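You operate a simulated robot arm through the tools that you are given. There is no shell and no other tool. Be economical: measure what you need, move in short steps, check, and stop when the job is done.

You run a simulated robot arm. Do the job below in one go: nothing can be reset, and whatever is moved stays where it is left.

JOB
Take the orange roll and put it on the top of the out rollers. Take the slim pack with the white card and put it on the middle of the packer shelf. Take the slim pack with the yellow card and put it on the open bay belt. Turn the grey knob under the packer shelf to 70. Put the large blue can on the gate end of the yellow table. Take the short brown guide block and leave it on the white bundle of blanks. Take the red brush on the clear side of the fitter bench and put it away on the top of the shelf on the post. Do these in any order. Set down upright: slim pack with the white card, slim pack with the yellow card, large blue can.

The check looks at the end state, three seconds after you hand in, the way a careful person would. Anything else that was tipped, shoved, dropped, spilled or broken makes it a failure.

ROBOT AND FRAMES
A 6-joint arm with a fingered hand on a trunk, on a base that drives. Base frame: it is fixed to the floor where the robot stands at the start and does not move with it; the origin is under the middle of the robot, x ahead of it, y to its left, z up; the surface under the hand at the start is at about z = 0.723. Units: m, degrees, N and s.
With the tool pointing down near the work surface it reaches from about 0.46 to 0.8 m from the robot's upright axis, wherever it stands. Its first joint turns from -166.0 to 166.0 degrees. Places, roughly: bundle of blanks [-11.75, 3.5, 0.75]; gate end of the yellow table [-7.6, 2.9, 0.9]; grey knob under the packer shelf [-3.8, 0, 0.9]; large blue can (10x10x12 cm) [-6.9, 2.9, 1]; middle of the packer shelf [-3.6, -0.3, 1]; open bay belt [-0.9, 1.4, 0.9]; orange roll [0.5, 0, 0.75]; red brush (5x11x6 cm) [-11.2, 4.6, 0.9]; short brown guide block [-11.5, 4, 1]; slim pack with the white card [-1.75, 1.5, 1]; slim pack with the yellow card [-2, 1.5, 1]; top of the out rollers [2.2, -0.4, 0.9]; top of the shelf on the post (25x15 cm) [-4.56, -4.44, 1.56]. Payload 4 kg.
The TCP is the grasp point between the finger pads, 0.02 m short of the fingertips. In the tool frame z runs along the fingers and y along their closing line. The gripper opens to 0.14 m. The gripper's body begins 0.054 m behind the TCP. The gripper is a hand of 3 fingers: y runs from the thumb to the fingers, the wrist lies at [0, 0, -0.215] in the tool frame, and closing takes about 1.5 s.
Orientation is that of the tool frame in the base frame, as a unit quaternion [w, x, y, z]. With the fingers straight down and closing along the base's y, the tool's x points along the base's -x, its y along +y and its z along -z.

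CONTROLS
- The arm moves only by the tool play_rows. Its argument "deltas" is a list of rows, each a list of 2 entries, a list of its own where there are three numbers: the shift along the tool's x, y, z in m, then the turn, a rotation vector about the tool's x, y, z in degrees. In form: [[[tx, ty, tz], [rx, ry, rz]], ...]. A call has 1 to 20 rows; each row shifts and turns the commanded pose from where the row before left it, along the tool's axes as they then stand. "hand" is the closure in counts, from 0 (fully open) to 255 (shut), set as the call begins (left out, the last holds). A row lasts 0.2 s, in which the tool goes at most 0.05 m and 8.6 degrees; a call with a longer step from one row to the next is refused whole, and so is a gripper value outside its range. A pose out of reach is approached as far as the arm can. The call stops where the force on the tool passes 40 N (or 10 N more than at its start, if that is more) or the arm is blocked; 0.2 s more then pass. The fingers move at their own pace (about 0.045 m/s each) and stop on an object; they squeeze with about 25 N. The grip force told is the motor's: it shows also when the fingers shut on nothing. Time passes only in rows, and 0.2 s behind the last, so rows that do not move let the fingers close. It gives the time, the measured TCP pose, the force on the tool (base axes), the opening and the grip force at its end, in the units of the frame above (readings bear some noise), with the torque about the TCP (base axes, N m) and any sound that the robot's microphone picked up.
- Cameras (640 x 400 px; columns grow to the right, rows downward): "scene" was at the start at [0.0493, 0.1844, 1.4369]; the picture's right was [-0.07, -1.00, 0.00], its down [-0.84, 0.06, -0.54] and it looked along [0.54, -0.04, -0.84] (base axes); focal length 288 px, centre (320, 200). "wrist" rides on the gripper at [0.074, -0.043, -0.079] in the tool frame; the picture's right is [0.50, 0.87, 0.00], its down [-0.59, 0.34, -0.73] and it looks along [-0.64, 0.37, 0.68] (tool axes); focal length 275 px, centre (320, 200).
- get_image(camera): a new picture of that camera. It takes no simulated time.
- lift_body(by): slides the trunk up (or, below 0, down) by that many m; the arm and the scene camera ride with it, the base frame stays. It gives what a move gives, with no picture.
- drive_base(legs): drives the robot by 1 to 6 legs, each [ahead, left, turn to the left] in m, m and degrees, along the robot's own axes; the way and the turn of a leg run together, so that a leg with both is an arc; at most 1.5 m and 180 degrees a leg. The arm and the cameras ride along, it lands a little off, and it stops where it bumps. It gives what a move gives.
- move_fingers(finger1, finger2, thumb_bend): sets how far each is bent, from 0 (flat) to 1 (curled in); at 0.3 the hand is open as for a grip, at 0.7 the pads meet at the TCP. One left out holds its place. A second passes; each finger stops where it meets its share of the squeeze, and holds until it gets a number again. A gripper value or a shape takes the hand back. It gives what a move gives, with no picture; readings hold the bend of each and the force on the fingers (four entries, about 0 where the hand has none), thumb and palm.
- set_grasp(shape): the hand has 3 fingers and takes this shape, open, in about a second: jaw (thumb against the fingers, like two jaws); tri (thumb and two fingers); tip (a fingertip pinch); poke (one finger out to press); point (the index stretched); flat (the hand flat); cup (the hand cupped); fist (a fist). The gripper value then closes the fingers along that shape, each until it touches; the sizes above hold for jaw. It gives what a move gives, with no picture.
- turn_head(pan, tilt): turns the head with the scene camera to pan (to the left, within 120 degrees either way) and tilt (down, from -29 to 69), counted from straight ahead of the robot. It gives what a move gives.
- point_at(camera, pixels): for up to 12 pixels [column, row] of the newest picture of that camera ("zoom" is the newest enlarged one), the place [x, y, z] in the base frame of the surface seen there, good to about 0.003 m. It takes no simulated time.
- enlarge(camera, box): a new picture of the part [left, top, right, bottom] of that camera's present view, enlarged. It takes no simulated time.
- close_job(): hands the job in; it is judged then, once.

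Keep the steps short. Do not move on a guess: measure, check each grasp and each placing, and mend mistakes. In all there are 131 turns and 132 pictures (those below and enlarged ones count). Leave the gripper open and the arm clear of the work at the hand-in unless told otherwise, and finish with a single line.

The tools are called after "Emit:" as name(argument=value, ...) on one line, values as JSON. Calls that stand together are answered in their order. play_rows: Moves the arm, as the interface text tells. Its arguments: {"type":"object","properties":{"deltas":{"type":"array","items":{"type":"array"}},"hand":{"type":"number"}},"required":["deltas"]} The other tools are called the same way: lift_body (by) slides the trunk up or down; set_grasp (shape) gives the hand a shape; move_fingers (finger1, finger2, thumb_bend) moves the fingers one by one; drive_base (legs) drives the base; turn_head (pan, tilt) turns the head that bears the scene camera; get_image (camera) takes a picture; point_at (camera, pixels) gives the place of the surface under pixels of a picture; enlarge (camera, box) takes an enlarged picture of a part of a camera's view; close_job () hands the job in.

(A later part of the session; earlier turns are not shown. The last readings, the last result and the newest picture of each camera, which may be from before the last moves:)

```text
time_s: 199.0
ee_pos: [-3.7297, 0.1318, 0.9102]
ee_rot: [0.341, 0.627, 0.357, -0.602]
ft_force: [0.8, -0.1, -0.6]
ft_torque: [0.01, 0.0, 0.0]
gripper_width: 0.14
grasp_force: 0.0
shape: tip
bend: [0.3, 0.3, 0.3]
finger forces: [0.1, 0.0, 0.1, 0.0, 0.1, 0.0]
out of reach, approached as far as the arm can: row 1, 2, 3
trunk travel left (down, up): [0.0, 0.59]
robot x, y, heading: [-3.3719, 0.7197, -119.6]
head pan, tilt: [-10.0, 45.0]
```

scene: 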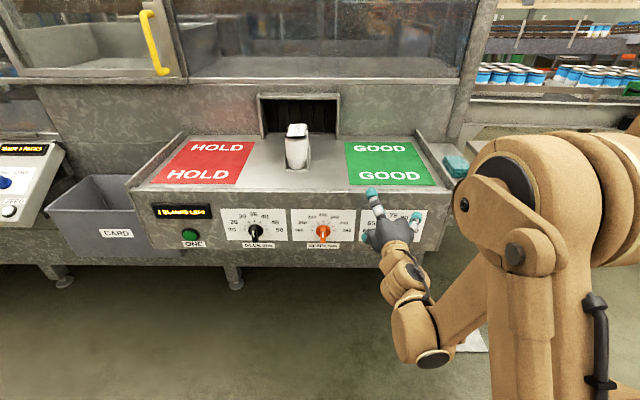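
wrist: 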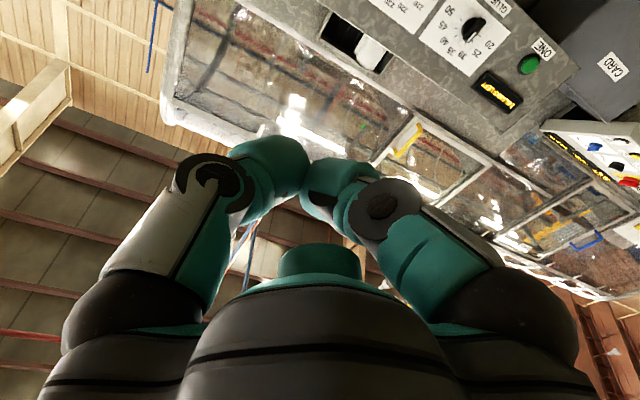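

The arm can't get lower with the hand fully horizontal. I pitch the hand 40° down and then lower to knob height.

Emit:
play_rows(deltas=[[[0, 0, 0], [0, 8, 0]], [[0, 0, 0], [0, 8, 0]], [[0, 0, 0], [0, 8, 0]], [[0, 0, 0], [0, 8, 0]], [[0, 0, 0], [0, 8, 0]], [[0.019, 0, 0.016], [0, 0, 0]], [[0.019, 0, 0.016], [0, 0, 0]], [[0, 0, 0], [0, 0, 0]]])

Emit:
turn_head(pan=5, tilt=42)

Emit:
enlarge(camera="scene", box=[300, 140, 460, 260])

```text
time_s: 200.8
ee_pos: [-3.7277, 0.1347, 0.8612]
ee_rot: [0.2, 0.794, 0.453, -0.351]
ft_force: [-0.4, -0.4, 0.3]
ft_torque: [-0.01, 0.0, -0.02]
gripper_width: 0.1399
grasp_force: 0.0
shape: tip
bend: [0.3, 0.3, 0.3]
finger forces: [0.1, 0.0, 0.0, 0.0, 0.1, 0.0]
trunk travel left (down, up): [0.0, 0.59]
robot x, y, heading: [-3.374, 0.7199, -119.5]
head pan, tilt: [-10.0, 45.0]
```

```text
time_s: 201.6
ee_pos: [-3.7263, 0.1333, 0.8613]
ee_rot: [0.2, 0.794, 0.454, -0.352]
ft_force: [0.3, -0.1, -0.7]
ft_torque: [0.0, 0.03, -0.03]
gripper_width: 0.1399
grasp_force: 0.1
shape: tip
bend: [0.3, 0.3, 0.3]
finger forces: [0.1, 0.0, 0.1, 0.1, 0.1, 0.0]
trunk travel left (down, up): [0.0, 0.59]
robot x, y, heading: [-3.371, 0.7183, -119.4]
head pan, tilt: [5.0, 42.0]
```

```text
3.33 times, centred on (380, 200) of scene
```

zoom: 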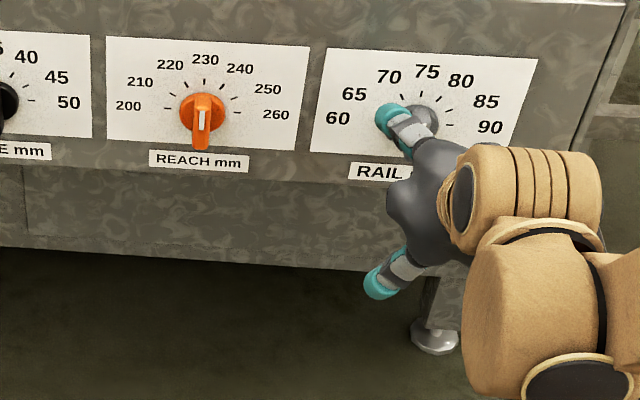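

With the hand pitched and the fingers spread, the upper finger would hit the panel first, so a pinch isn't feasible. Instead I'll use that upper-left finger alone to push the bar's lower end to the right, which turns the pointer counter-clockwise. I measure the fingertip.

Emit:
point_at(camera="zoom", pixels=[[385, 118], [378, 112], [395, 105], [390, 135], [402, 118], [376, 122], [425, 115], [418, 105], [436, 120], [375, 285]])

```text
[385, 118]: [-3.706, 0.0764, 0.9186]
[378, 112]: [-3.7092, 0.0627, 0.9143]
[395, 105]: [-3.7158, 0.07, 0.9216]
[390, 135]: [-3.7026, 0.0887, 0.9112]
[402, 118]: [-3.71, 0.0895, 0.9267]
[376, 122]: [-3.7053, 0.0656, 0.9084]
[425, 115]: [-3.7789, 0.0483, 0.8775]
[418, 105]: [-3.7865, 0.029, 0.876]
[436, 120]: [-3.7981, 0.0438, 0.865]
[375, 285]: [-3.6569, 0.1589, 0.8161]
```

The tip is at about u -3.236, v -1.815, z 0.905. I lower it 6 cm and move it forward 5 cm, so it sits left of the bar's lower end.

Emit:
play_rows(deltas=[[[0.0222, 0, 0.0202], [0, 0, 0]], [[0.0222, 0, 0.0202], [0, 0, 0]], [[-0.0172, 0, 0.0189], [0, 0, 0]], [[-0.0172, 0, 0.0189], [0, 0, 0]], [[0, 0, 0], [0, 0, 0]]])

Emit:
enlarge(camera="scene", box=[360, 140, 440, 200])

Emit:
point_at(camera="zoom", pixels=[[200, 200], [240, 220], [180, 220], [220, 180], [300, 200], [280, 180]])

```text
time_s: 202.8
ee_pos: [-3.7531, 0.0912, 0.8036]
ee_rot: [0.2, 0.794, 0.454, -0.351]
ft_force: [-0.6, 1.6, 0.8]
ft_torque: [0.0, -0.02, -0.01]
gripper_width: 0.1398
grasp_force: 0.1
shape: tip
bend: [0.3, 0.3, 0.3]
finger forces: [0.0, 0.0, 0.0, 0.0, 0.1, 0.0]
trunk travel left (down, up): [0.0, 0.59]
robot x, y, heading: [-3.3704, 0.7241, -119.6]
head pan, tilt: [5.0, 42.0]
```

```text
6.67 times, centred on (400, 170) of scene
```

zoom: 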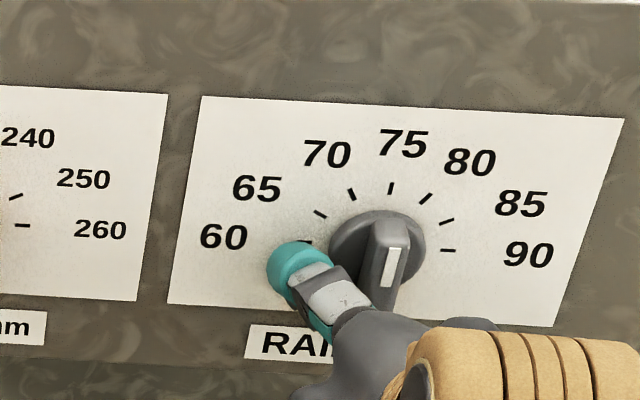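

```text
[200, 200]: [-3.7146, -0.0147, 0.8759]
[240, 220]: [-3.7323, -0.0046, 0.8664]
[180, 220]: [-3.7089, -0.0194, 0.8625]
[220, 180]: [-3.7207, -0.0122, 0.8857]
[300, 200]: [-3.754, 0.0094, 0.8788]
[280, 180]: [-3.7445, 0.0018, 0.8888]
```

The fingertip is left of the bar. I push right in small steps: first 2.2 cm to near contact.

Emit:
play_rows(deltas=[[[0, -0.012, 0], [0, 0, 0]], [[0, -0.01, 0], [0, 0, 0]], [[0, 0, 0], [0, 0, 0]]])

Emit:
enlarge(camera="scene", box=[370, 150, 430, 195])

```text
time_s: 203.6
ee_pos: [-3.7697, 0.102, 0.8034]
ee_rot: [0.199, 0.794, 0.454, -0.352]
ft_force: [15.5, 0.9, -1.1]
ft_torque: [0.11, 0.83, 1.14]
gripper_width: 0.14
grasp_force: 0.0
shape: tip
bend: [0.3, 0.27, 0.3]
finger forces: [0.0, 17.2, 0.0, 0.0, 0.1, 0.0]
trunk travel left (down, up): [0.0, 0.59]
robot x, y, heading: [-3.3723, 0.7259, -119.6]
head pan, tilt: [5.0, 42.0]
```

```text
8.89 times, centred on (400, 172) of scene
```

zoom: 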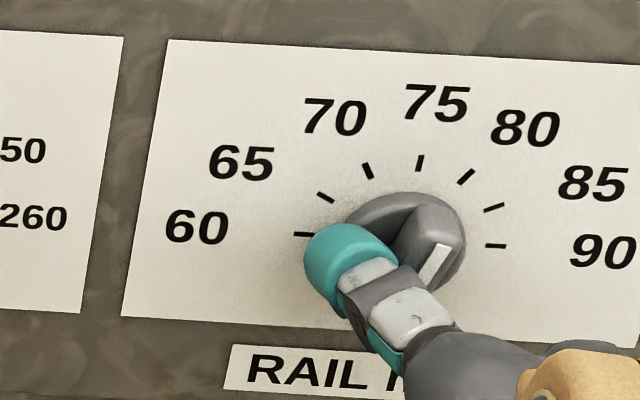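

The tip was above the axis and turned the bar clockwise. I back off, lower 3.2 cm, and push again on the lower end.

Emit:
play_rows(deltas=[[[0, 0.012, 0], [0, 0, 0]], [[0, 0.012, 0], [0, 0, 0]], [[0.0237, 0, 0.0215], [0, 0, 0]], [[0, 0, 0], [0, 0, 0]]])

Emit:
enlarge(camera="scene", box=[370, 150, 430, 195])

Emit:
point_at(camera="zoom", pixels=[[320, 290], [345, 270], [300, 300], [430, 265], [415, 225], [330, 330]])

```text
time_s: 204.6
ee_pos: [-3.7526, 0.0877, 0.7709]
ee_rot: [0.2, 0.794, 0.453, -0.352]
ft_force: [0.1, -0.1, 0.3]
ft_torque: [0.04, 0.0, 0.01]
gripper_width: 0.14
grasp_force: 0.0
shape: tip
bend: [0.3, 0.3, 0.3]
finger forces: [0.0, 0.0, 0.0, 0.1, 0.1, 0.0]
trunk travel left (down, up): [0.0, 0.59]
robot x, y, heading: [-3.3719, 0.722, -119.7]
head pan, tilt: [5.0, 42.0]
```

```text
8.89 times, centred on (400, 172) of scene
```

zoom: 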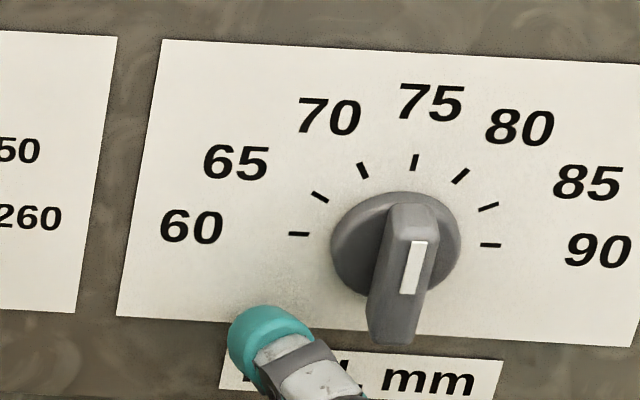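

```text
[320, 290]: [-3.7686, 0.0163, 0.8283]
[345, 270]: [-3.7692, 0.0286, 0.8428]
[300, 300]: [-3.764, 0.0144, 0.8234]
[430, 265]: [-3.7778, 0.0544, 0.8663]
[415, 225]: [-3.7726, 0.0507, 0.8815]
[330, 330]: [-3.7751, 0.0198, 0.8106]
```

Emit:
point_at(camera="zoom", pixels=[[265, 330], [240, 335], [300, 325], [265, 308], [235, 350], [400, 325], [380, 290], [430, 230], [415, 265], [395, 340]])

```text
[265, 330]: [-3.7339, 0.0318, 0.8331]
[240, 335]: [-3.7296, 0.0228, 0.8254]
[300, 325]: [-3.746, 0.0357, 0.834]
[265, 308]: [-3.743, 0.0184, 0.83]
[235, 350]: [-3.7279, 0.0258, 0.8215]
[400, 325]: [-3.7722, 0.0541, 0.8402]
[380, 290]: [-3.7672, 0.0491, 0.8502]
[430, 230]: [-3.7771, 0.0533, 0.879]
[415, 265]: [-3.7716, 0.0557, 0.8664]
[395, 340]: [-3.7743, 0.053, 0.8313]
```

The tip is slightly too low (centre about z 0.822; the bar spans z 0.831–0.881). I raise 1.4 cm and push right 2.4 cm.

Emit:
play_rows(deltas=[[[-0.0104, 0, -0.0094], [0, 0, 0]], [[0, -0.012, 0], [0, 0, 0]], [[0, -0.012, 0], [0, 0, 0]], [[0, 0, 0], [0, 0, 0]]])

Emit:
enlarge(camera="scene", box=[370, 150, 430, 195])

```text
time_s: 205.6
ee_pos: [-3.7734, 0.1022, 0.785]
ee_rot: [0.199, 0.794, 0.454, -0.351]
ft_force: [2.3, -0.9, -3.1]
ft_torque: [0.14, 0.13, 0.16]
gripper_width: 0.1402
grasp_force: 0.0
shape: tip
bend: [0.3, 0.3, 0.3]
finger forces: [0.1, 3.3, 0.1, 0.0, 0.0, 0.0]
trunk travel left (down, up): [0.0, 0.59]
robot x, y, heading: [-3.3737, 0.7203, -119.5]
head pan, tilt: [5.0, 42.0]
```

```text
8.89 times, centred on (400, 172) of scene
```

zoom: 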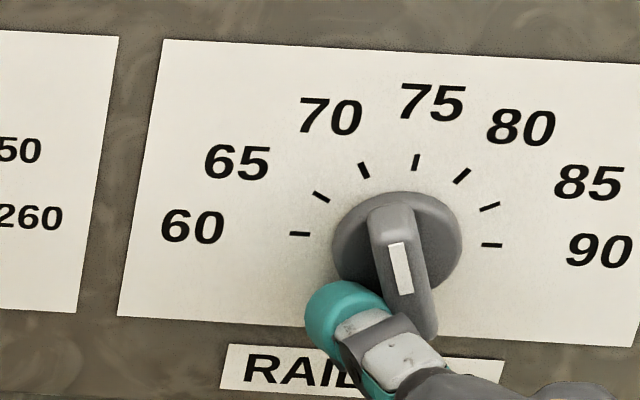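

It's turning the right way. I measure the white line to get the angle.

Emit:
enlarge(camera="scene", box=[394, 165, 418, 183])

Emit:
point_at(camera="zoom", pixels=[[300, 100], [300, 200], [340, 300], [250, 60], [360, 340], [320, 250]])

```text
16.00 times, centred on (406, 174) of scene
```

zoom: 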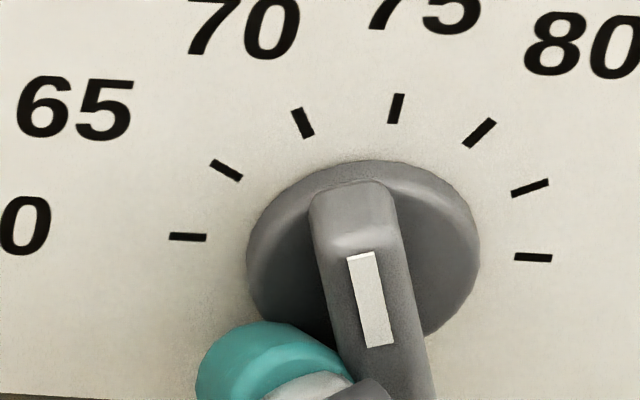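

```text
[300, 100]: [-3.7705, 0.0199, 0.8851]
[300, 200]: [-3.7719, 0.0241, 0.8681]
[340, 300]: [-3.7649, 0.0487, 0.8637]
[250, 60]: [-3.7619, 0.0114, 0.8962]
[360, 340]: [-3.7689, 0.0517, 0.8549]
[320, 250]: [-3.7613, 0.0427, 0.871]
```

Emit:
point_at(camera="zoom", pixels=[[362, 258], [380, 342], [349, 262], [368, 345], [373, 255], [392, 340], [325, 250], [345, 350], [400, 250], [425, 350]])

```text
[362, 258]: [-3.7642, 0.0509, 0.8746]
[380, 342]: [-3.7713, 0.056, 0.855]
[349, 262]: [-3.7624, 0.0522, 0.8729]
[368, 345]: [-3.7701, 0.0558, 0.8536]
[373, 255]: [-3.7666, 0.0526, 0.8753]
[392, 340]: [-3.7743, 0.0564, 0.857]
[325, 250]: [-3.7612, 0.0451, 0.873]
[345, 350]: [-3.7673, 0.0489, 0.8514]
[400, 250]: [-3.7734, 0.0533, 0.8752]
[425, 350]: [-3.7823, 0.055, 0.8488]
```

The pointer is at 24° left of vertical, about 71. I need 6° more, so I push another 2.2 mm.

Emit:
play_rows(deltas=[[[0, -0.0022, 0], [0, 0, 0]], [[0, 0, 0], [0, 0, 0]]])

Emit:
enlarge(camera="scene", box=[394, 165, 418, 183])

Emit:
point_at(camera="zoom", pixels=[[356, 258], [376, 338], [343, 262], [364, 342], [367, 255], [388, 336]])

```text
time_s: 206.2
ee_pos: [-3.775, 0.1036, 0.7859]
ee_rot: [0.2, 0.795, 0.453, -0.352]
ft_force: [3.1, 0.0, -2.5]
ft_torque: [0.13, 0.14, 0.13]
gripper_width: 0.1402
grasp_force: 0.0
shape: tip
bend: [0.3, 0.31, 0.3]
finger forces: [0.1, 3.3, 0.0, 0.1, 0.0, 0.1]
trunk travel left (down, up): [0.0, 0.59]
robot x, y, heading: [-3.3668, 0.7216, -119.7]
head pan, tilt: [5.0, 42.0]
```

```text
16.00 times, centred on (406, 174) of scene
```

zoom: 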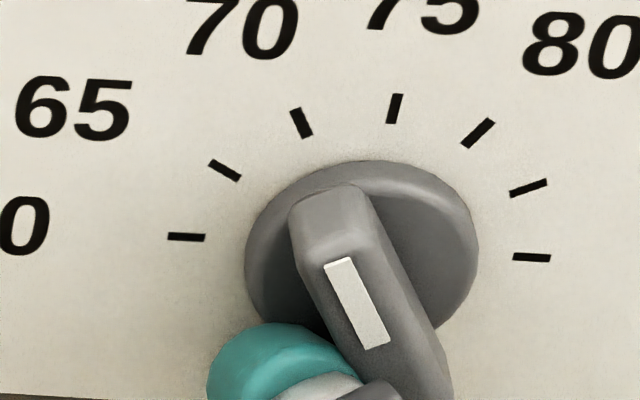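

```text
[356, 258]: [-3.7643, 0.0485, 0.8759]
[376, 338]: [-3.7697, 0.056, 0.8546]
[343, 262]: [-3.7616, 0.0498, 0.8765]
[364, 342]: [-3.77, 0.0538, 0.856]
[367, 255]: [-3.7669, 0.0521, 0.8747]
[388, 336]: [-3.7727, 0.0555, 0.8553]
```

Emit:
point_at(camera="zoom", pixels=[[338, 265], [377, 345], [326, 268], [365, 348], [350, 260], [388, 341]])

```text
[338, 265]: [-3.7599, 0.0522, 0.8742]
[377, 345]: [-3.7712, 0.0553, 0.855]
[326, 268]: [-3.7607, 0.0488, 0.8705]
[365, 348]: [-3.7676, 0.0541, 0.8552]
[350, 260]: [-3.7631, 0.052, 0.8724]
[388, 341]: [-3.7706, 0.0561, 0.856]
```

It reads about 70. I withdraw the finger to the left, then back, and check the knob holds.

Emit:
play_rows(deltas=[[[0, 0.01, 0], [0, 0, 0]], [[0, 0.015, 0], [0, 0, 0]], [[0.0172, 0, -0.0189], [0, 0, 0]], [[0.0172, 0, -0.0189], [0, 0, 0]], [[0.0172, 0, -0.0189], [0, 0, 0]], [[0.0172, 0, -0.0189], [0, 0, 0]]])

Emit:
drive_base(legs=[[-0.5, 0, 0]])

Emit:
turn_head(pan=0, tilt=25)

Emit:
enlarge(camera="scene", box=[340, 180, 396, 220])

```text
time_s: 207.6
ee_pos: [-3.7003, 0.1779, 0.7844]
ee_rot: [0.199, 0.795, 0.453, -0.351]
ft_force: [0.4, 0.2, -0.4]
ft_torque: [0.01, 0.02, -0.01]
gripper_width: 0.1398
grasp_force: 0.0
shape: tip
bend: [0.3, 0.3, 0.3]
finger forces: [0.0, 0.0, 0.0, 0.0, 0.1, 0.0]
trunk travel left (down, up): [0.0, 0.59]
robot x, y, heading: [-3.3725, 0.7223, -119.6]
head pan, tilt: [5.0, 42.0]
```

```text
time_s: 210.6
ee_pos: [-3.4466, 0.6194, 0.7847]
ee_rot: [0.201, 0.793, 0.456, -0.351]
ft_force: [-0.1, -0.6, 0.6]
ft_torque: [0.01, -0.02, 0.02]
gripper_width: 0.1398
grasp_force: 0.1
shape: tip
bend: [0.3, 0.3, 0.3]
finger forces: [0.1, 0.0, 0.0, 0.1, 0.1, 0.0]
trunk travel left (down, up): [0.0, 0.59]
robot x, y, heading: [-3.1194, 1.166, -119.2]
head pan, tilt: [5.0, 42.0]
```

```text
time_s: 211.4
ee_pos: [-3.4466, 0.6181, 0.7843]
ee_rot: [0.201, 0.793, 0.455, -0.352]
ft_force: [-0.1, 0.5, 0.1]
ft_torque: [-0.03, -0.01, 0.05]
gripper_width: 0.14
grasp_force: 0.1
shape: tip
bend: [0.3, 0.3, 0.3]
finger forces: [0.1, 0.1, 0.1, 0.0, 0.0, 0.0]
trunk travel left (down, up): [0.0, 0.59]
robot x, y, heading: [-3.1224, 1.1622, -119.4]
head pan, tilt: [0.0, 25.0]
```

```text
10.00 times, centred on (368, 200) of scene
```

zoom: 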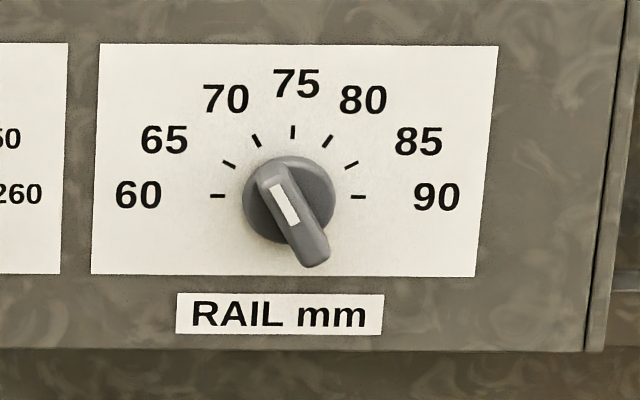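

The knob reads 70 and holds. Now the hand goes back to pointing down, the trunk up, and I turn towards the yellow table to the north-west and look.

Emit:
play_rows(deltas=[[[0, 0, -0.02], [0, 8, 0]], [[0, 0, -0.02], [0, 8, 0]], [[0, 0, -0.02], [0, 8, 0]], [[0, 0, -0.02], [0, 8, 0]], [[0, 0, -0.02], [0, 8, 0]], [[0, 0, -0.02], [0, 8, 0]]])

Emit:
lift_body(by=0.35)

Emit:
drive_base(legs=[[0, 0, -85.6]])

Emit:
turn_head(pan=5, tilt=18)

Emit:
get_image(camera="scene")

```text
time_s: 212.8
ee_pos: [-3.42, 0.664, 0.8887]
ee_rot: [-0.002, 0.867, 0.498, 0.003]
ft_force: [1.4, -0.2, -0.8]
ft_torque: [-0.01, 0.02, -0.01]
gripper_width: 0.1398
grasp_force: 0.0
shape: tip
bend: [0.3, 0.3, 0.3]
finger forces: [0.1, 0.0, 0.1, 0.1, 0.1, 0.0]
trunk travel left (down, up): [0.0, 0.59]
robot x, y, heading: [-3.1229, 1.1647, -119.2]
head pan, tilt: [0.0, 25.0]
```

```text
time_s: 216.2
ee_pos: [-3.4198, 0.6634, 1.2377]
ee_rot: [-0.002, 0.867, 0.498, 0.001]
ft_force: [0.4, 0.3, 0.7]
ft_torque: [-0.02, 0.0, 0.03]
gripper_width: 0.14
grasp_force: 0.1
shape: tip
bend: [0.3, 0.3, 0.3]
finger forces: [0.0, 0.0, 0.1, 0.0, 0.1, 0.0]
trunk travel left (down, up): [-0.35, 0.24]
robot x, y, heading: [-3.1216, 1.1654, -119.3]
head pan, tilt: [0.0, 25.0]
```

```text
time_s: 220.2
ee_pos: [-3.6515, 1.4096, 1.2396]
ee_rot: [0.0, 0.978, -0.21, 0.003]
ft_force: [0.5, -0.3, 0.3]
ft_torque: [0.0, -0.03, 0.0]
gripper_width: 0.1402
grasp_force: 0.0
shape: tip
bend: [0.3, 0.3, 0.3]
finger forces: [0.1, 0.0, 0.0, 0.1, 0.0, 0.1]
trunk travel left (down, up): [-0.35, 0.24]
robot x, y, heading: [-3.124, 1.1623, 156.7]
head pan, tilt: [0.0, 25.0]
```

```text
time_s: 220.9
ee_pos: [-3.651, 1.4094, 1.2392]
ee_rot: [0.001, 0.978, -0.211, 0.003]
ft_force: [0.0, 0.5, -0.4]
ft_torque: [0.03, 0.04, 0.02]
gripper_width: 0.1399
grasp_force: 0.0
shape: tip
bend: [0.3, 0.3, 0.3]
finger forces: [0.1, 0.0, 0.0, 0.0, 0.0, 0.0]
trunk travel left (down, up): [-0.35, 0.24]
robot x, y, heading: [-3.121, 1.1669, 156.7]
head pan, tilt: [5.0, 18.0]
```

```text
42 pictures are left
```

scene: 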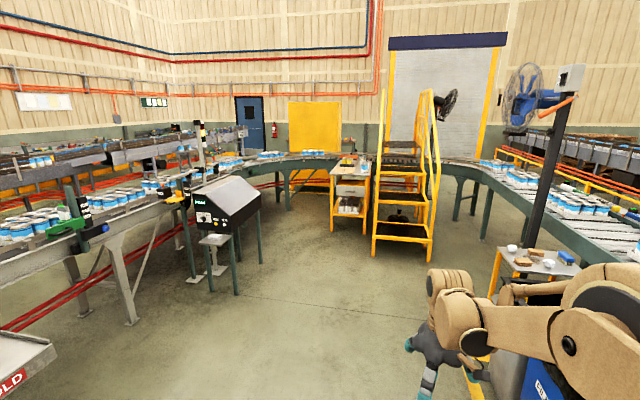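

I see a small yellow-legged table at (350,180) beside the yellow steps. I enlarge and measure.

Emit:
enlarge(camera="scene", box=[290, 130, 450, 270])

Emit:
point_at(camera="scene", pixels=[[350, 167], [340, 172], [365, 170], [350, 185], [335, 230], [365, 233], [375, 250], [430, 258], [230, 200], [262, 262], [300, 250], [450, 240]])

```text
2.86 times, centred on (370, 200) of scene
```

zoom: 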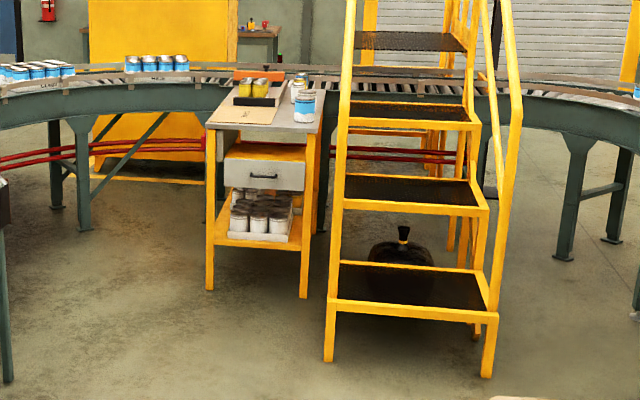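

```text
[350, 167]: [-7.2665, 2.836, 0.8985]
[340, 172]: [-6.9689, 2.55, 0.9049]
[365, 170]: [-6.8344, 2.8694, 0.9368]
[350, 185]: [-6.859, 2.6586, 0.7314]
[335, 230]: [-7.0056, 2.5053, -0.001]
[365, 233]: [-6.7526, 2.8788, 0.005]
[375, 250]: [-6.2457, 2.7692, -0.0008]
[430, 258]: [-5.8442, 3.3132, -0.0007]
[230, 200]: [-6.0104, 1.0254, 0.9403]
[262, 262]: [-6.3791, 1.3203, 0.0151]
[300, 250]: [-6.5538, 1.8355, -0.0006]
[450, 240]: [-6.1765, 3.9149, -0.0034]
```

The table's front edge runs from (-7.0, 2.5) to (-6.75, 2.88), the blue can is near its front right corner, and the steps stand close on the right. I drive up in front of the table.

Emit:
drive_base(legs=[[1.4, 0.2, 0], [1.2, 0.2, 0]])

Emit:
turn_head(pan=0, tilt=28)

Emit:
get_image(camera="scene")

```text
time_s: 233.8
ee_pos: [-6.1917, 2.1689, 1.2383]
ee_rot: [-0.001, 0.974, -0.227, 0.002]
ft_force: [-0.1, -0.5, -0.7]
ft_torque: [-0.01, -0.02, 0.0]
gripper_width: 0.14
grasp_force: 0.0
shape: tip
bend: [0.3, 0.3, 0.3]
finger forces: [0.0, 0.1, 0.0, 0.0, 0.0, 0.0]
trunk travel left (down, up): [-0.35, 0.24]
robot x, y, heading: [-5.6674, 1.9084, 154.4]
head pan, tilt: [5.0, 18.0]
```

```text
time_s: 234.5
ee_pos: [-6.191, 2.1693, 1.2384]
ee_rot: [0.0, 0.974, -0.227, 0.003]
ft_force: [0.5, 0.2, 0.2]
ft_torque: [-0.04, -0.01, 0.0]
gripper_width: 0.1401
grasp_force: 0.2
shape: tip
bend: [0.3, 0.3, 0.3]
finger forces: [0.0, 0.0, 0.0, 0.0, 0.0, 0.0]
trunk travel left (down, up): [-0.35, 0.24]
robot x, y, heading: [-5.6701, 1.9098, 154.5]
head pan, tilt: [0.0, 28.0]
```

```text
40 pictures are left
```

scene: 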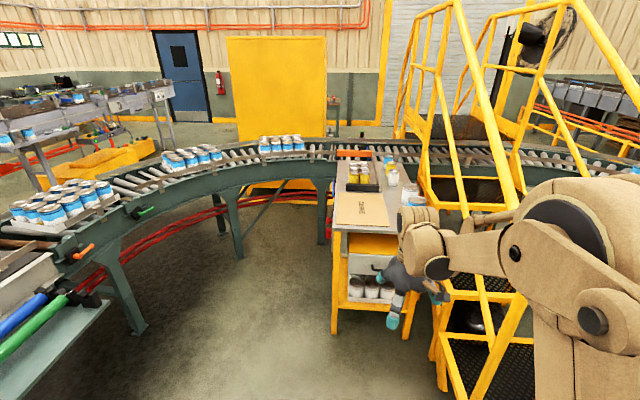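

Emit:
enlarge(camera="scene", box=[315, 140, 465, 250])

Emit:
point_at(camera="zoom", pixels=[[420, 260], [375, 265], [385, 250], [330, 190], [300, 165], [140, 110], [380, 105], [110, 360], [170, 65], [270, 70], [395, 210], [120, 230]])

```text
3.64 times, centred on (390, 195) of scene
```

zoom: 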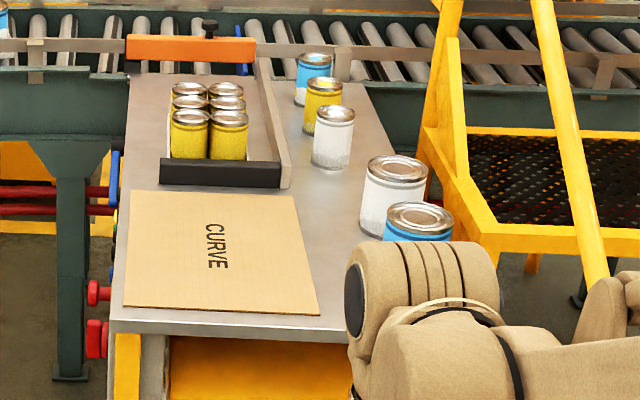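

```text
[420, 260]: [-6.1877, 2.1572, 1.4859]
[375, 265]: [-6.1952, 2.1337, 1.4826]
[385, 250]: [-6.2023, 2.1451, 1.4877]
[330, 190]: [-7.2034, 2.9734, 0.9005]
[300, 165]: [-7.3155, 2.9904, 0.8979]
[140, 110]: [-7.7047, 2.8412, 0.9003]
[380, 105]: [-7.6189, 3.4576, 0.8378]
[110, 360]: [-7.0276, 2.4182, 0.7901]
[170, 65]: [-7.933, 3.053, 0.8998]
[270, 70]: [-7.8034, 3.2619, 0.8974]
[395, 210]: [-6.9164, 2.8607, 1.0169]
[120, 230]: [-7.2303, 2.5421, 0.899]
```

The gate (orange bar) is at the table's far end, the blue can at the front right. I position to the front left of the can, clear of the steps, facing it.

Emit:
drive_base(legs=[[0, 0, -30.5], [0.7, 0.46, 0]])

Emit:
turn_head(pan=5, tilt=45)

Emit:
get_image(camera="scene")

```text
time_s: 240.4
ee_pos: [-6.7435, 2.7249, 1.2387]
ee_rot: [0.0, 0.875, -0.484, 0.003]
ft_force: [0.4, 0.2, 0.1]
ft_torque: [-0.02, 0.01, -0.02]
gripper_width: 0.14
grasp_force: 0.0
shape: tip
bend: [0.3, 0.3, 0.3]
finger forces: [0.0, 0.0, 0.0, 0.0, 0.1, 0.0]
trunk travel left (down, up): [-0.35, 0.24]
robot x, y, heading: [-6.4358, 2.2317, 123.2]
head pan, tilt: [0.0, 28.0]
```

```text
time_s: 241.2
ee_pos: [-6.7423, 2.7258, 1.2375]
ee_rot: [0.001, 0.875, -0.484, 0.002]
ft_force: [-0.4, 0.7, -0.7]
ft_torque: [0.0, -0.05, 0.02]
gripper_width: 0.14
grasp_force: 0.1
shape: tip
bend: [0.3, 0.3, 0.3]
finger forces: [0.1, 0.0, 0.0, 0.0, 0.1, 0.1]
trunk travel left (down, up): [-0.35, 0.24]
robot x, y, heading: [-6.4367, 2.2315, 123.3]
head pan, tilt: [5.0, 45.0]
```

```text
38 pictures are left
```

scene: 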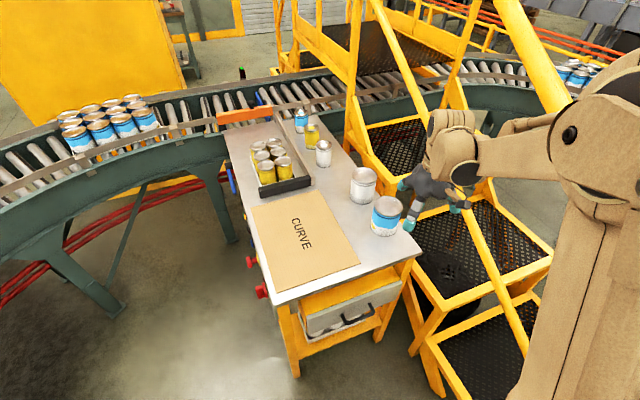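

A clear view. I measure the can and the free space at the gate end.

Emit:
point_at(camera="scene", pixels=[[387, 205], [375, 212], [401, 208], [388, 196], [387, 233], [362, 172], [362, 202], [250, 130], [270, 125], [235, 140], [285, 125], [345, 220]])

Emit:
enlarge(camera="scene", box=[200, 80, 420, 250])

Emit:
point_at(camera="zoom", pixels=[[90, 150], [130, 140], [75, 125], [210, 125], [160, 110], [85, 210], [190, 230], [310, 270], [270, 100], [300, 135], [140, 165], [230, 150]])

```text
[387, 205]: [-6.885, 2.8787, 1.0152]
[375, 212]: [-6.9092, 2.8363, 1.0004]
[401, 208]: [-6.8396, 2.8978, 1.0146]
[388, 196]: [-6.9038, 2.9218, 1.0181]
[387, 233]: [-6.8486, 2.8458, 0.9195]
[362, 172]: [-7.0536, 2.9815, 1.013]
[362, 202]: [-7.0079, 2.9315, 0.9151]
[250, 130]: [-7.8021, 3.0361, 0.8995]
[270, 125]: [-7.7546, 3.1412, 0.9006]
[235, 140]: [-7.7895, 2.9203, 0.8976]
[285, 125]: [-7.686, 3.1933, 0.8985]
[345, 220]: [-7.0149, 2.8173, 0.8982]
```

```text
2.35 times, centred on (310, 165) of scene
```

zoom: 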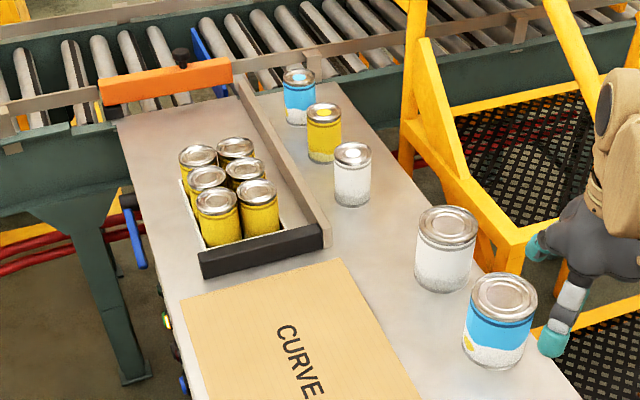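

```text
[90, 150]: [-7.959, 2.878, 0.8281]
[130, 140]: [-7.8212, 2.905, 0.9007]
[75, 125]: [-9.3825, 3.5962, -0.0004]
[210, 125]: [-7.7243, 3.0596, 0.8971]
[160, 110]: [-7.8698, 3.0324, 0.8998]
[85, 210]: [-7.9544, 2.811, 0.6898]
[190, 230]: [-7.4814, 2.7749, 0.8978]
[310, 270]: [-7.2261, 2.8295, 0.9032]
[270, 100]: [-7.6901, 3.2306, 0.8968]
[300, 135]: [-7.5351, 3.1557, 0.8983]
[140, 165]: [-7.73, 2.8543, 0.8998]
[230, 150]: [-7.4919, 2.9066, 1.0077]
```

The can centre is (-6.879, 2.882), top 1.017. There is free space at the gate end around (-7.70, 2.96). I open the hand wider than jaw-open, move above the can and turn so that it closes across the table.

Emit:
set_grasp(shape="jaw")

Emit:
move_fingers(finger1=0.15, finger2=0.15, thumb_bend=0.15)

Emit:
play_rows(deltas=[[[-0.0396, 0.0094, 0], [0, 0, 0]], [[-0.0396, 0.0094, 0], [0, 0, 0]], [[-0.0396, 0.0094, 0], [0, 0, 0]], [[-0.0396, 0.0094, 0], [0, 0, 0]], [[-0.0396, 0.0094, 0], [0, 0, 0]], [[0, 0, 0.03], [0, 0, -8.5]], [[0, 0, 0.03], [0, 0, -8.5]], [[0, 0, 0.03], [0, 0, -8.5]], [[0, 0, 0], [0, 0, 0]]])

Emit:
enlarge(camera="scene", box=[310, 120, 470, 260])

```text
time_s: 242.1
ee_pos: [-6.7421, 2.7247, 1.238]
ee_rot: [0.001, 0.875, -0.483, 0.003]
ft_force: [0.6, 0.2, 0.3]
ft_torque: [0.0, 0.0, -0.01]
gripper_width: 0.1402
grasp_force: 0.1
shape: jaw
bend: [0.3, 0.3, 0.3]
finger forces: [0.1, 0.0, 0.1, 0.0, 0.0, 0.0]
trunk travel left (down, up): [-0.35, 0.24]
robot x, y, heading: [-6.4325, 2.2274, 123.0]
head pan, tilt: [5.0, 45.0]
```

```text
time_s: 243.1
ee_pos: [-6.7425, 2.7253, 1.2386]
ee_rot: [0.001, 0.875, -0.483, 0.003]
ft_force: [-0.2, -0.3, 0.2]
ft_torque: [0.01, -0.02, 0.01]
gripper_width: 0.15
grasp_force: 0.0
shape: fingers
bend: [0.15, 0.15, 0.15]
finger forces: [0.0, 0.1, 0.1, 0.1, 0.1, 0.1]
trunk travel left (down, up): [-0.35, 0.24]
robot x, y, heading: [-6.432, 2.231, 122.9]
head pan, tilt: [5.0, 45.0]
```

```text
time_s: 245.1
ee_pos: [-6.8882, 2.8675, 1.1464]
ee_rot: [0.001, 0.961, -0.277, 0.003]
ft_force: [0.2, -0.8, -0.2]
ft_torque: [-0.01, 0.0, 0.0]
gripper_width: 0.1499
grasp_force: 0.1
shape: fingers
bend: [0.15, 0.15, 0.15]
finger forces: [0.1, 0.1, 0.0, 0.1, 0.1, 0.1]
trunk travel left (down, up): [-0.35, 0.24]
robot x, y, heading: [-6.4325, 2.2299, 122.9]
head pan, tilt: [5.0, 45.0]
```

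```text
2.86 times, centred on (390, 190) of scene
```

zoom: 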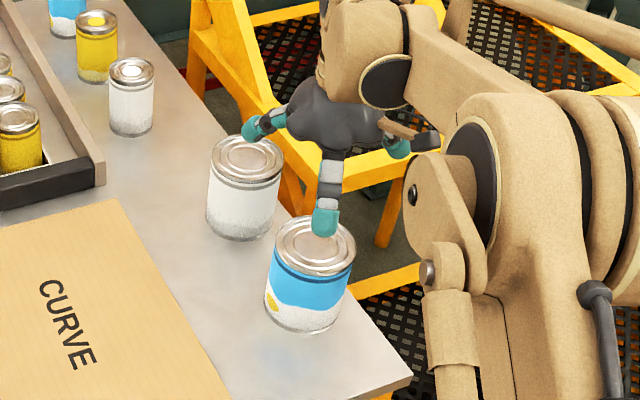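

I measure the three fingertips relative to the can.

Emit:
point_at(camera="zoom", pixels=[[325, 222], [314, 225], [337, 222], [250, 132], [262, 125], [397, 150], [388, 152], [315, 240], [280, 262], [353, 255]])

```text
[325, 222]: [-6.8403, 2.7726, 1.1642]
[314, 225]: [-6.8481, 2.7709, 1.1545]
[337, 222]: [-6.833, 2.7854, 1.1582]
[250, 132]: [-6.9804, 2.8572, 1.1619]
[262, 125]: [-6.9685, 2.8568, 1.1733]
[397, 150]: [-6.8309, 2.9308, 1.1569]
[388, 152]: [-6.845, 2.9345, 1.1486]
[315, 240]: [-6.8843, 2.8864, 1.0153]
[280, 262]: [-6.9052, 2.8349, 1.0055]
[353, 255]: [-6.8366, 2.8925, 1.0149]
```

The gap is only about 0.108 m for a 0.10 m can. I flatten the fingers fully for more room, shift slightly and recheck.

Emit:
move_fingers(finger1=0.0, finger2=0.0, thumb_bend=0.0)

Emit:
play_rows(deltas=[[[-0.01, 0.004, 0], [0, 0, 0]], [[0, 0, 0.03], [0, 0, 0]], [[0, 0, 0.03], [0, 0, 0]], [[0, 0, 0], [0, 0, 0]]])

Emit:
enlarge(camera="scene", box=[330, 140, 450, 240])

```text
time_s: 246.1
ee_pos: [-6.8874, 2.8666, 1.1472]
ee_rot: [0.001, 0.961, -0.278, 0.003]
ft_force: [0.8, -0.5, -0.1]
ft_torque: [0.0, -0.04, -0.01]
gripper_width: 0.1527
grasp_force: 0.0
shape: fingers
bend: [0.01, 0.01, 0.01]
finger forces: [0.0, 0.0, 0.1, 0.1, 0.1, 0.0]
trunk travel left (down, up): [-0.35, 0.24]
robot x, y, heading: [-6.4357, 2.2318, 123.3]
head pan, tilt: [5.0, 45.0]
```

```text
time_s: 247.1
ee_pos: [-6.8976, 2.8679, 1.0877]
ee_rot: [0.001, 0.961, -0.278, 0.002]
ft_force: [-0.3, -0.7, -0.3]
ft_torque: [0.01, 0.03, 0.04]
gripper_width: 0.153
grasp_force: 0.0
shape: fingers
bend: [0.01, 0.01, 0.01]
finger forces: [0.0, 0.0, 0.0, 0.0, 0.0, 0.0]
trunk travel left (down, up): [-0.35, 0.24]
robot x, y, heading: [-6.4354, 2.2274, 123.3]
head pan, tilt: [5.0, 45.0]
```

```text
4.00 times, centred on (390, 190) of scene
```

zoom: 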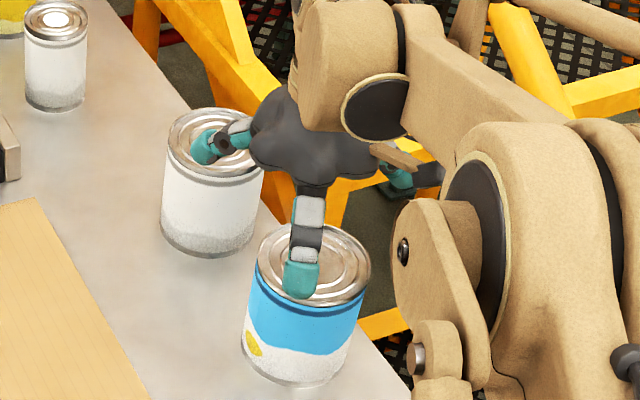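

Emit:
point_at(camera="zoom", pixels=[[300, 278], [287, 280], [317, 275], [303, 262], [205, 150], [200, 140], [400, 180], [390, 185], [195, 158], [225, 138]])

```text
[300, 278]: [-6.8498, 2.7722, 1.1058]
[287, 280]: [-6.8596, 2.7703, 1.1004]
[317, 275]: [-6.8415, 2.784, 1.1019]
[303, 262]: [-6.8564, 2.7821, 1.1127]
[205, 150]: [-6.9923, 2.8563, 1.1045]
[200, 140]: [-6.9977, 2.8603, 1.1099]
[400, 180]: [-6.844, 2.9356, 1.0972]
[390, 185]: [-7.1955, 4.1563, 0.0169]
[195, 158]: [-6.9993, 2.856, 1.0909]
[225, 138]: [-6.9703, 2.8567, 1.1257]
```

The clearances are about 4–6 mm either side. I descend slowly and watch forces.

Emit:
play_rows(deltas=[[[0, 0, 0.02], [0, 0, 0]], [[0, 0, 0.02], [0, 0, 0]], [[0, 0, 0.01], [0, 0, 0]], [[0, 0, 0.01], [0, 0, 0]], [[0, 0, 0.01], [0, 0, 0]], [[0, 0, 0.01], [0, 0, 0]], [[0, 0, 0.01], [0, 0, 0]], [[0, 0, 0.01], [0, 0, 0]], [[0, 0, 0], [0, 0, 0]]])

Emit:
enlarge(camera="scene", box=[330, 140, 450, 240])

```text
time_s: 249.1
ee_pos: [-6.8889, 2.8584, 0.9963]
ee_rot: [0.001, 0.961, -0.278, 0.002]
ft_force: [0.3, 3.8, 9.9]
ft_torque: [0.49, -0.37, 0.13]
gripper_width: 0.1533
grasp_force: 4.9
shape: fingers
bend: [0.01, 0.01, 0.01]
finger forces: [0.0, 0.0, 0.0, 0.0, 9.0, 0.0]
out of reach, approached as far as the arm can: row 6, 7, 8
trunk travel left (down, up): [-0.35, 0.24]
robot x, y, heading: [-6.4405, 2.23, 123.6]
head pan, tilt: [5.0, 45.0]
```

```text
4.00 times, centred on (390, 190) of scene
```

zoom: 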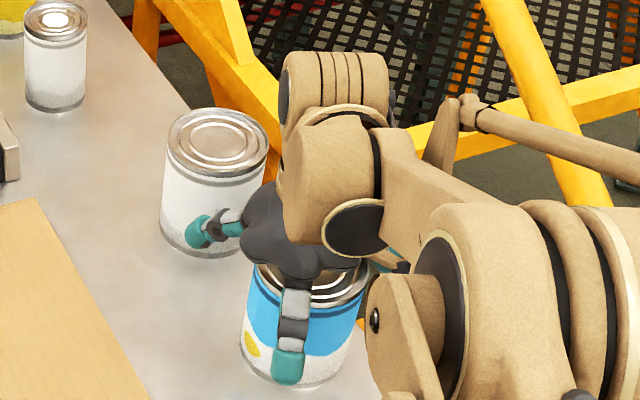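

The can is between the fingers, with a light thumb touch of 9 N. I close.

Emit:
play_rows(deltas=[[[0, 0, 0], [0, 0, 0]], [[0, 0, 0], [0, 0, 0]], [[0, 0, 0], [0, 0, 0]], [[0, 0, 0], [0, 0, 0]], [[0, 0, 0], [0, 0, 0]], [[0, 0, 0], [0, 0, 0]], [[0, 0, 0], [0, 0, 0]], [[0, 0, 0], [0, 0, 0]]], hand=255)

Emit:
lift_body(by=0.03)

Emit:
enlarge(camera="scene", box=[330, 140, 450, 240])

```text
time_s: 250.9
ee_pos: [-6.8888, 2.8569, 0.9967]
ee_rot: [0.0, 0.961, -0.278, 0.0]
ft_force: [3.0, -3.7, 13.1]
ft_torque: [-0.5, 0.24, 0.1]
gripper_width: 0.0916
grasp_force: 24.9
shape: jaw
bend: [0.36, 0.32, 0.2]
finger forces: [28.6, 28.1, 0.0, 0.0, 47.5, 0.0]
trunk travel left (down, up): [-0.35, 0.24]
robot x, y, heading: [-6.4355, 2.2291, 123.3]
head pan, tilt: [5.0, 45.0]
```

```text
time_s: 251.7
ee_pos: [-6.889, 2.8595, 1.024]
ee_rot: [0.0, 0.961, -0.278, 0.001]
ft_force: [0.0, -0.5, -1.9]
ft_torque: [-0.03, 0.02, -0.03]
gripper_width: 0.0911
grasp_force: 24.2
shape: jaw
bend: [0.37, 0.32, 0.2]
finger forces: [26.0, 26.3, 0.0, 0.0, 38.8, 0.0]
trunk travel left (down, up): [-0.38, 0.21]
robot x, y, heading: [-6.4385, 2.2313, 123.1]
head pan, tilt: [5.0, 45.0]
```

```text
4.00 times, centred on (390, 190) of scene
```

zoom: 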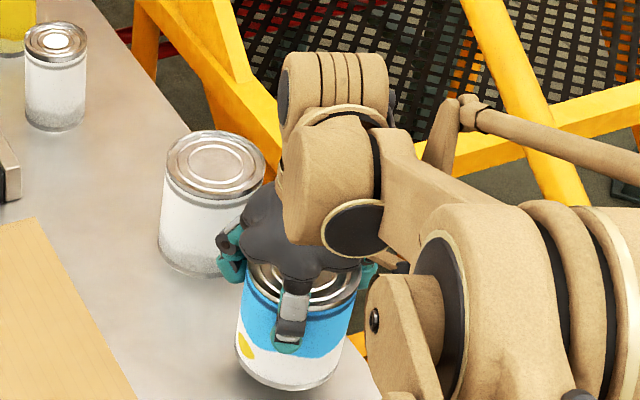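

The can is lifted cleanly. Before driving I measure the conveyor legs on the table's left side, and I raise and pull the arm in.

Emit:
lift_body(by=0.1)

Emit:
play_rows(deltas=[[[0.03, 0, 0], [0, 0, 0]], [[0.03, 0, 0], [0, 0, 0]], [[0.03, 0, 0], [0, 0, 0]], [[0.03, 0, 0], [0, 0, 0]]])

Emit:
get_image(camera="scene")

Emit:
point_at(camera="scene", pixels=[[235, 235], [115, 305], [105, 285], [60, 240], [160, 170], [200, 280], [300, 360], [170, 380], [110, 230], [40, 330]])

```text
time_s: 253.0
ee_pos: [-6.8893, 2.8584, 1.1239]
ee_rot: [0.001, 0.96, -0.279, 0.002]
ft_force: [-0.4, -0.1, -1.8]
ft_torque: [-0.04, 0.03, 0.01]
gripper_width: 0.0908
grasp_force: 25.0
shape: jaw
bend: [0.37, 0.32, 0.2]
finger forces: [26.1, 26.4, 0.0, 0.0, 38.6, 0.0]
trunk travel left (down, up): [-0.48, 0.11]
robot x, y, heading: [-6.4349, 2.2291, 123.2]
head pan, tilt: [5.0, 45.0]
```

```text
time_s: 254.0
ee_pos: [-6.7872, 2.7939, 1.127]
ee_rot: [0.001, 0.961, -0.278, 0.001]
ft_force: [-0.5, 0.0, -2.4]
ft_torque: [-0.04, 0.03, 0.02]
gripper_width: 0.0909
grasp_force: 24.6
shape: jaw
bend: [0.37, 0.32, 0.2]
finger forces: [26.0, 26.5, 0.0, 0.0, 37.7, 0.1]
trunk travel left (down, up): [-0.48, 0.11]
robot x, y, heading: [-6.4362, 2.2296, 122.7]
head pan, tilt: [5.0, 45.0]
```

```text
32 pictures are left
```

scene: 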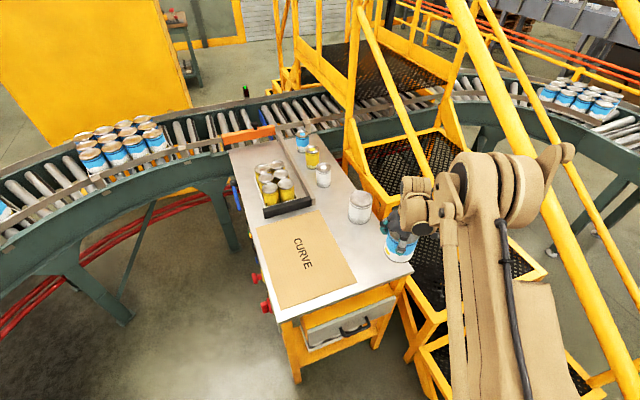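

```text
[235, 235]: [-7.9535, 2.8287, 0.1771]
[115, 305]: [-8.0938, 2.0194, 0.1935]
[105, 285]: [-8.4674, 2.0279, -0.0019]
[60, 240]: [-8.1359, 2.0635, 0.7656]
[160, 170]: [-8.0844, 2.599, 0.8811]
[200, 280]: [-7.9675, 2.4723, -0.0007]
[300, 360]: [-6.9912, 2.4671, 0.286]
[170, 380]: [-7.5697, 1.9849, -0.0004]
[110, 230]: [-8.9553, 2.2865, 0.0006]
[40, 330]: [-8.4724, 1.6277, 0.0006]
```

The conveyor's inner edge is at x of about -8.08, so there's room at (-7.65, 2.28). I raise more, go round the table's corner and stop on its left side facing the gate end.

Emit:
lift_body(by=0.08)

Emit:
drive_base(legs=[[-0.234, 0.523, 0], [0, 0, -25.7], [0.636, 0.825, 0]])

Emit:
turn_head(pan=0, tilt=50)

Emit:
get_image(camera="scene")

Emit:
point_at(camera="scene", pixels=[[300, 190], [320, 200], [340, 210], [360, 200], [380, 200], [400, 200], [340, 170], [300, 220], [380, 170], [420, 180]])

```text
time_s: 255.2
ee_pos: [-6.7881, 2.7953, 1.2068]
ee_rot: [0.0, 0.961, -0.277, 0.002]
ft_force: [0.1, -0.4, -2.3]
ft_torque: [-0.06, 0.02, 0.0]
gripper_width: 0.0909
grasp_force: 25.0
shape: jaw
bend: [0.37, 0.32, 0.2]
finger forces: [25.8, 26.5, 0.0, 0.0, 37.6, 0.0]
trunk travel left (down, up): [-0.56, 0.03]
robot x, y, heading: [-6.4353, 2.2259, 123.4]
head pan, tilt: [5.0, 45.0]
```

```text
time_s: 264.7
ee_pos: [-7.6899, 2.9572, 1.2082]
ee_rot: [0.0, 0.868, -0.496, 0.001]
ft_force: [-0.5, 0.4, -2.2]
ft_torque: [-0.02, 0.01, 0.0]
gripper_width: 0.0907
grasp_force: 24.8
shape: jaw
bend: [0.37, 0.32, 0.2]
finger forces: [25.8, 26.6, 0.1, 0.0, 37.4, 0.0]
trunk travel left (down, up): [-0.56, 0.03]
robot x, y, heading: [-7.6345, 2.2912, 96.1]
head pan, tilt: [5.0, 45.0]
```

```text
time_s: 265.4
ee_pos: [-7.6909, 2.9573, 1.207]
ee_rot: [0.001, 0.868, -0.496, 0.002]
ft_force: [-0.7, 0.2, -2.3]
ft_torque: [0.0, 0.03, 0.0]
gripper_width: 0.091
grasp_force: 24.4
shape: jaw
bend: [0.37, 0.32, 0.2]
finger forces: [25.8, 26.5, 0.1, 0.0, 37.3, 0.0]
trunk travel left (down, up): [-0.56, 0.03]
robot x, y, heading: [-7.6353, 2.2938, 95.9]
head pan, tilt: [0.0, 50.0]
```

```text
31 pictures are left
```

scene: 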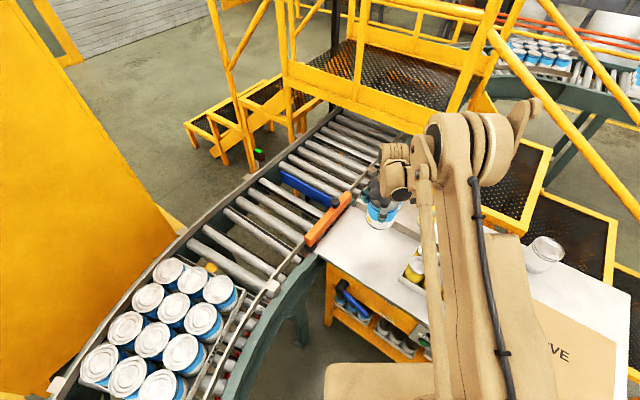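

```text
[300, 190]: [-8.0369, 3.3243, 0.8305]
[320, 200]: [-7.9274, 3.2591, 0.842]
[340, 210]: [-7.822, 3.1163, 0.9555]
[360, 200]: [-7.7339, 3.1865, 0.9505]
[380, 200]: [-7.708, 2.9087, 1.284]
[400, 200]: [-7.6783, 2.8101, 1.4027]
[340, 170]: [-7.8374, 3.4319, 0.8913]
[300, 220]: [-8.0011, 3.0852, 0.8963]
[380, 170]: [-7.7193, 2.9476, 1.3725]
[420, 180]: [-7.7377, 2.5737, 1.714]
```

The can hangs over the free patch by the gate. I shift 1.9 cm away from the rail and lower with the trunk, then fine rows.

Emit:
play_rows(deltas=[[[0, 0.019, 0], [0, 0, 0]], [[0, 0, 0], [0, 0, 0]]])

Emit:
lift_body(by=-0.195)

Emit:
play_rows(deltas=[[[0, 0, 0.005], [0, 0, 0]], [[0, 0, 0.004], [0, 0, 0]], [[0, 0, 0], [0, 0, 0]]])

Emit:
enlarge(camera="scene", box=[320, 170, 440, 270])

```text
time_s: 266.0
ee_pos: [-7.7072, 2.948, 1.2079]
ee_rot: [0.001, 0.868, -0.497, 0.001]
ft_force: [0.3, -1.1, -2.5]
ft_torque: [-0.1, 0.06, -0.02]
gripper_width: 0.091
grasp_force: 25.5
shape: jaw
bend: [0.37, 0.32, 0.2]
finger forces: [25.9, 26.6, 0.1, 0.0, 37.4, 0.0]
trunk travel left (down, up): [-0.56, 0.03]
robot x, y, heading: [-7.6354, 2.2959, 96.1]
head pan, tilt: [0.0, 50.0]
```

```text
time_s: 268.1
ee_pos: [-7.7061, 2.9472, 1.0125]
ee_rot: [0.0, 0.868, -0.496, 0.001]
ft_force: [0.1, -0.2, -1.9]
ft_torque: [0.0, 0.0, 0.01]
gripper_width: 0.0909
grasp_force: 24.8
shape: jaw
bend: [0.37, 0.32, 0.2]
finger forces: [25.8, 26.6, 0.0, 0.1, 37.1, 0.0]
trunk travel left (down, up): [-0.365, 0.225]
robot x, y, heading: [-7.6369, 2.2895, 96.1]
head pan, tilt: [0.0, 50.0]
```

```text
time_s: 268.9
ee_pos: [-7.7059, 2.9467, 1.0045]
ee_rot: [0.0, 0.868, -0.496, 0.001]
ft_force: [-0.5, 0.4, -2.4]
ft_torque: [-0.04, 0.02, -0.01]
gripper_width: 0.0908
grasp_force: 25.2
shape: jaw
bend: [0.37, 0.32, 0.2]
finger forces: [25.6, 26.6, 0.1, 0.0, 37.0, 0.1]
trunk travel left (down, up): [-0.365, 0.225]
robot x, y, heading: [-7.6378, 2.2911, 96.0]
head pan, tilt: [0.0, 50.0]
```

```text
4.00 times, centred on (380, 220) of scene
```

zoom: 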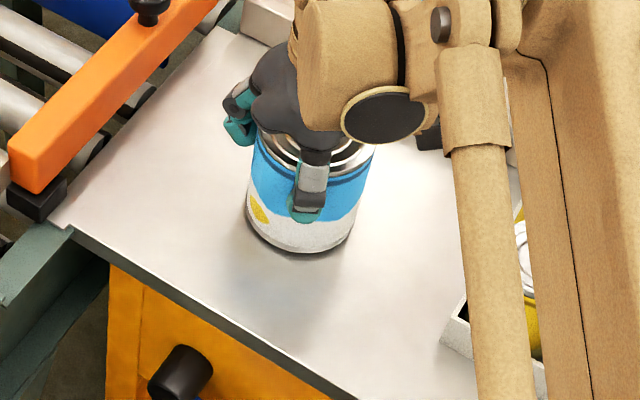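

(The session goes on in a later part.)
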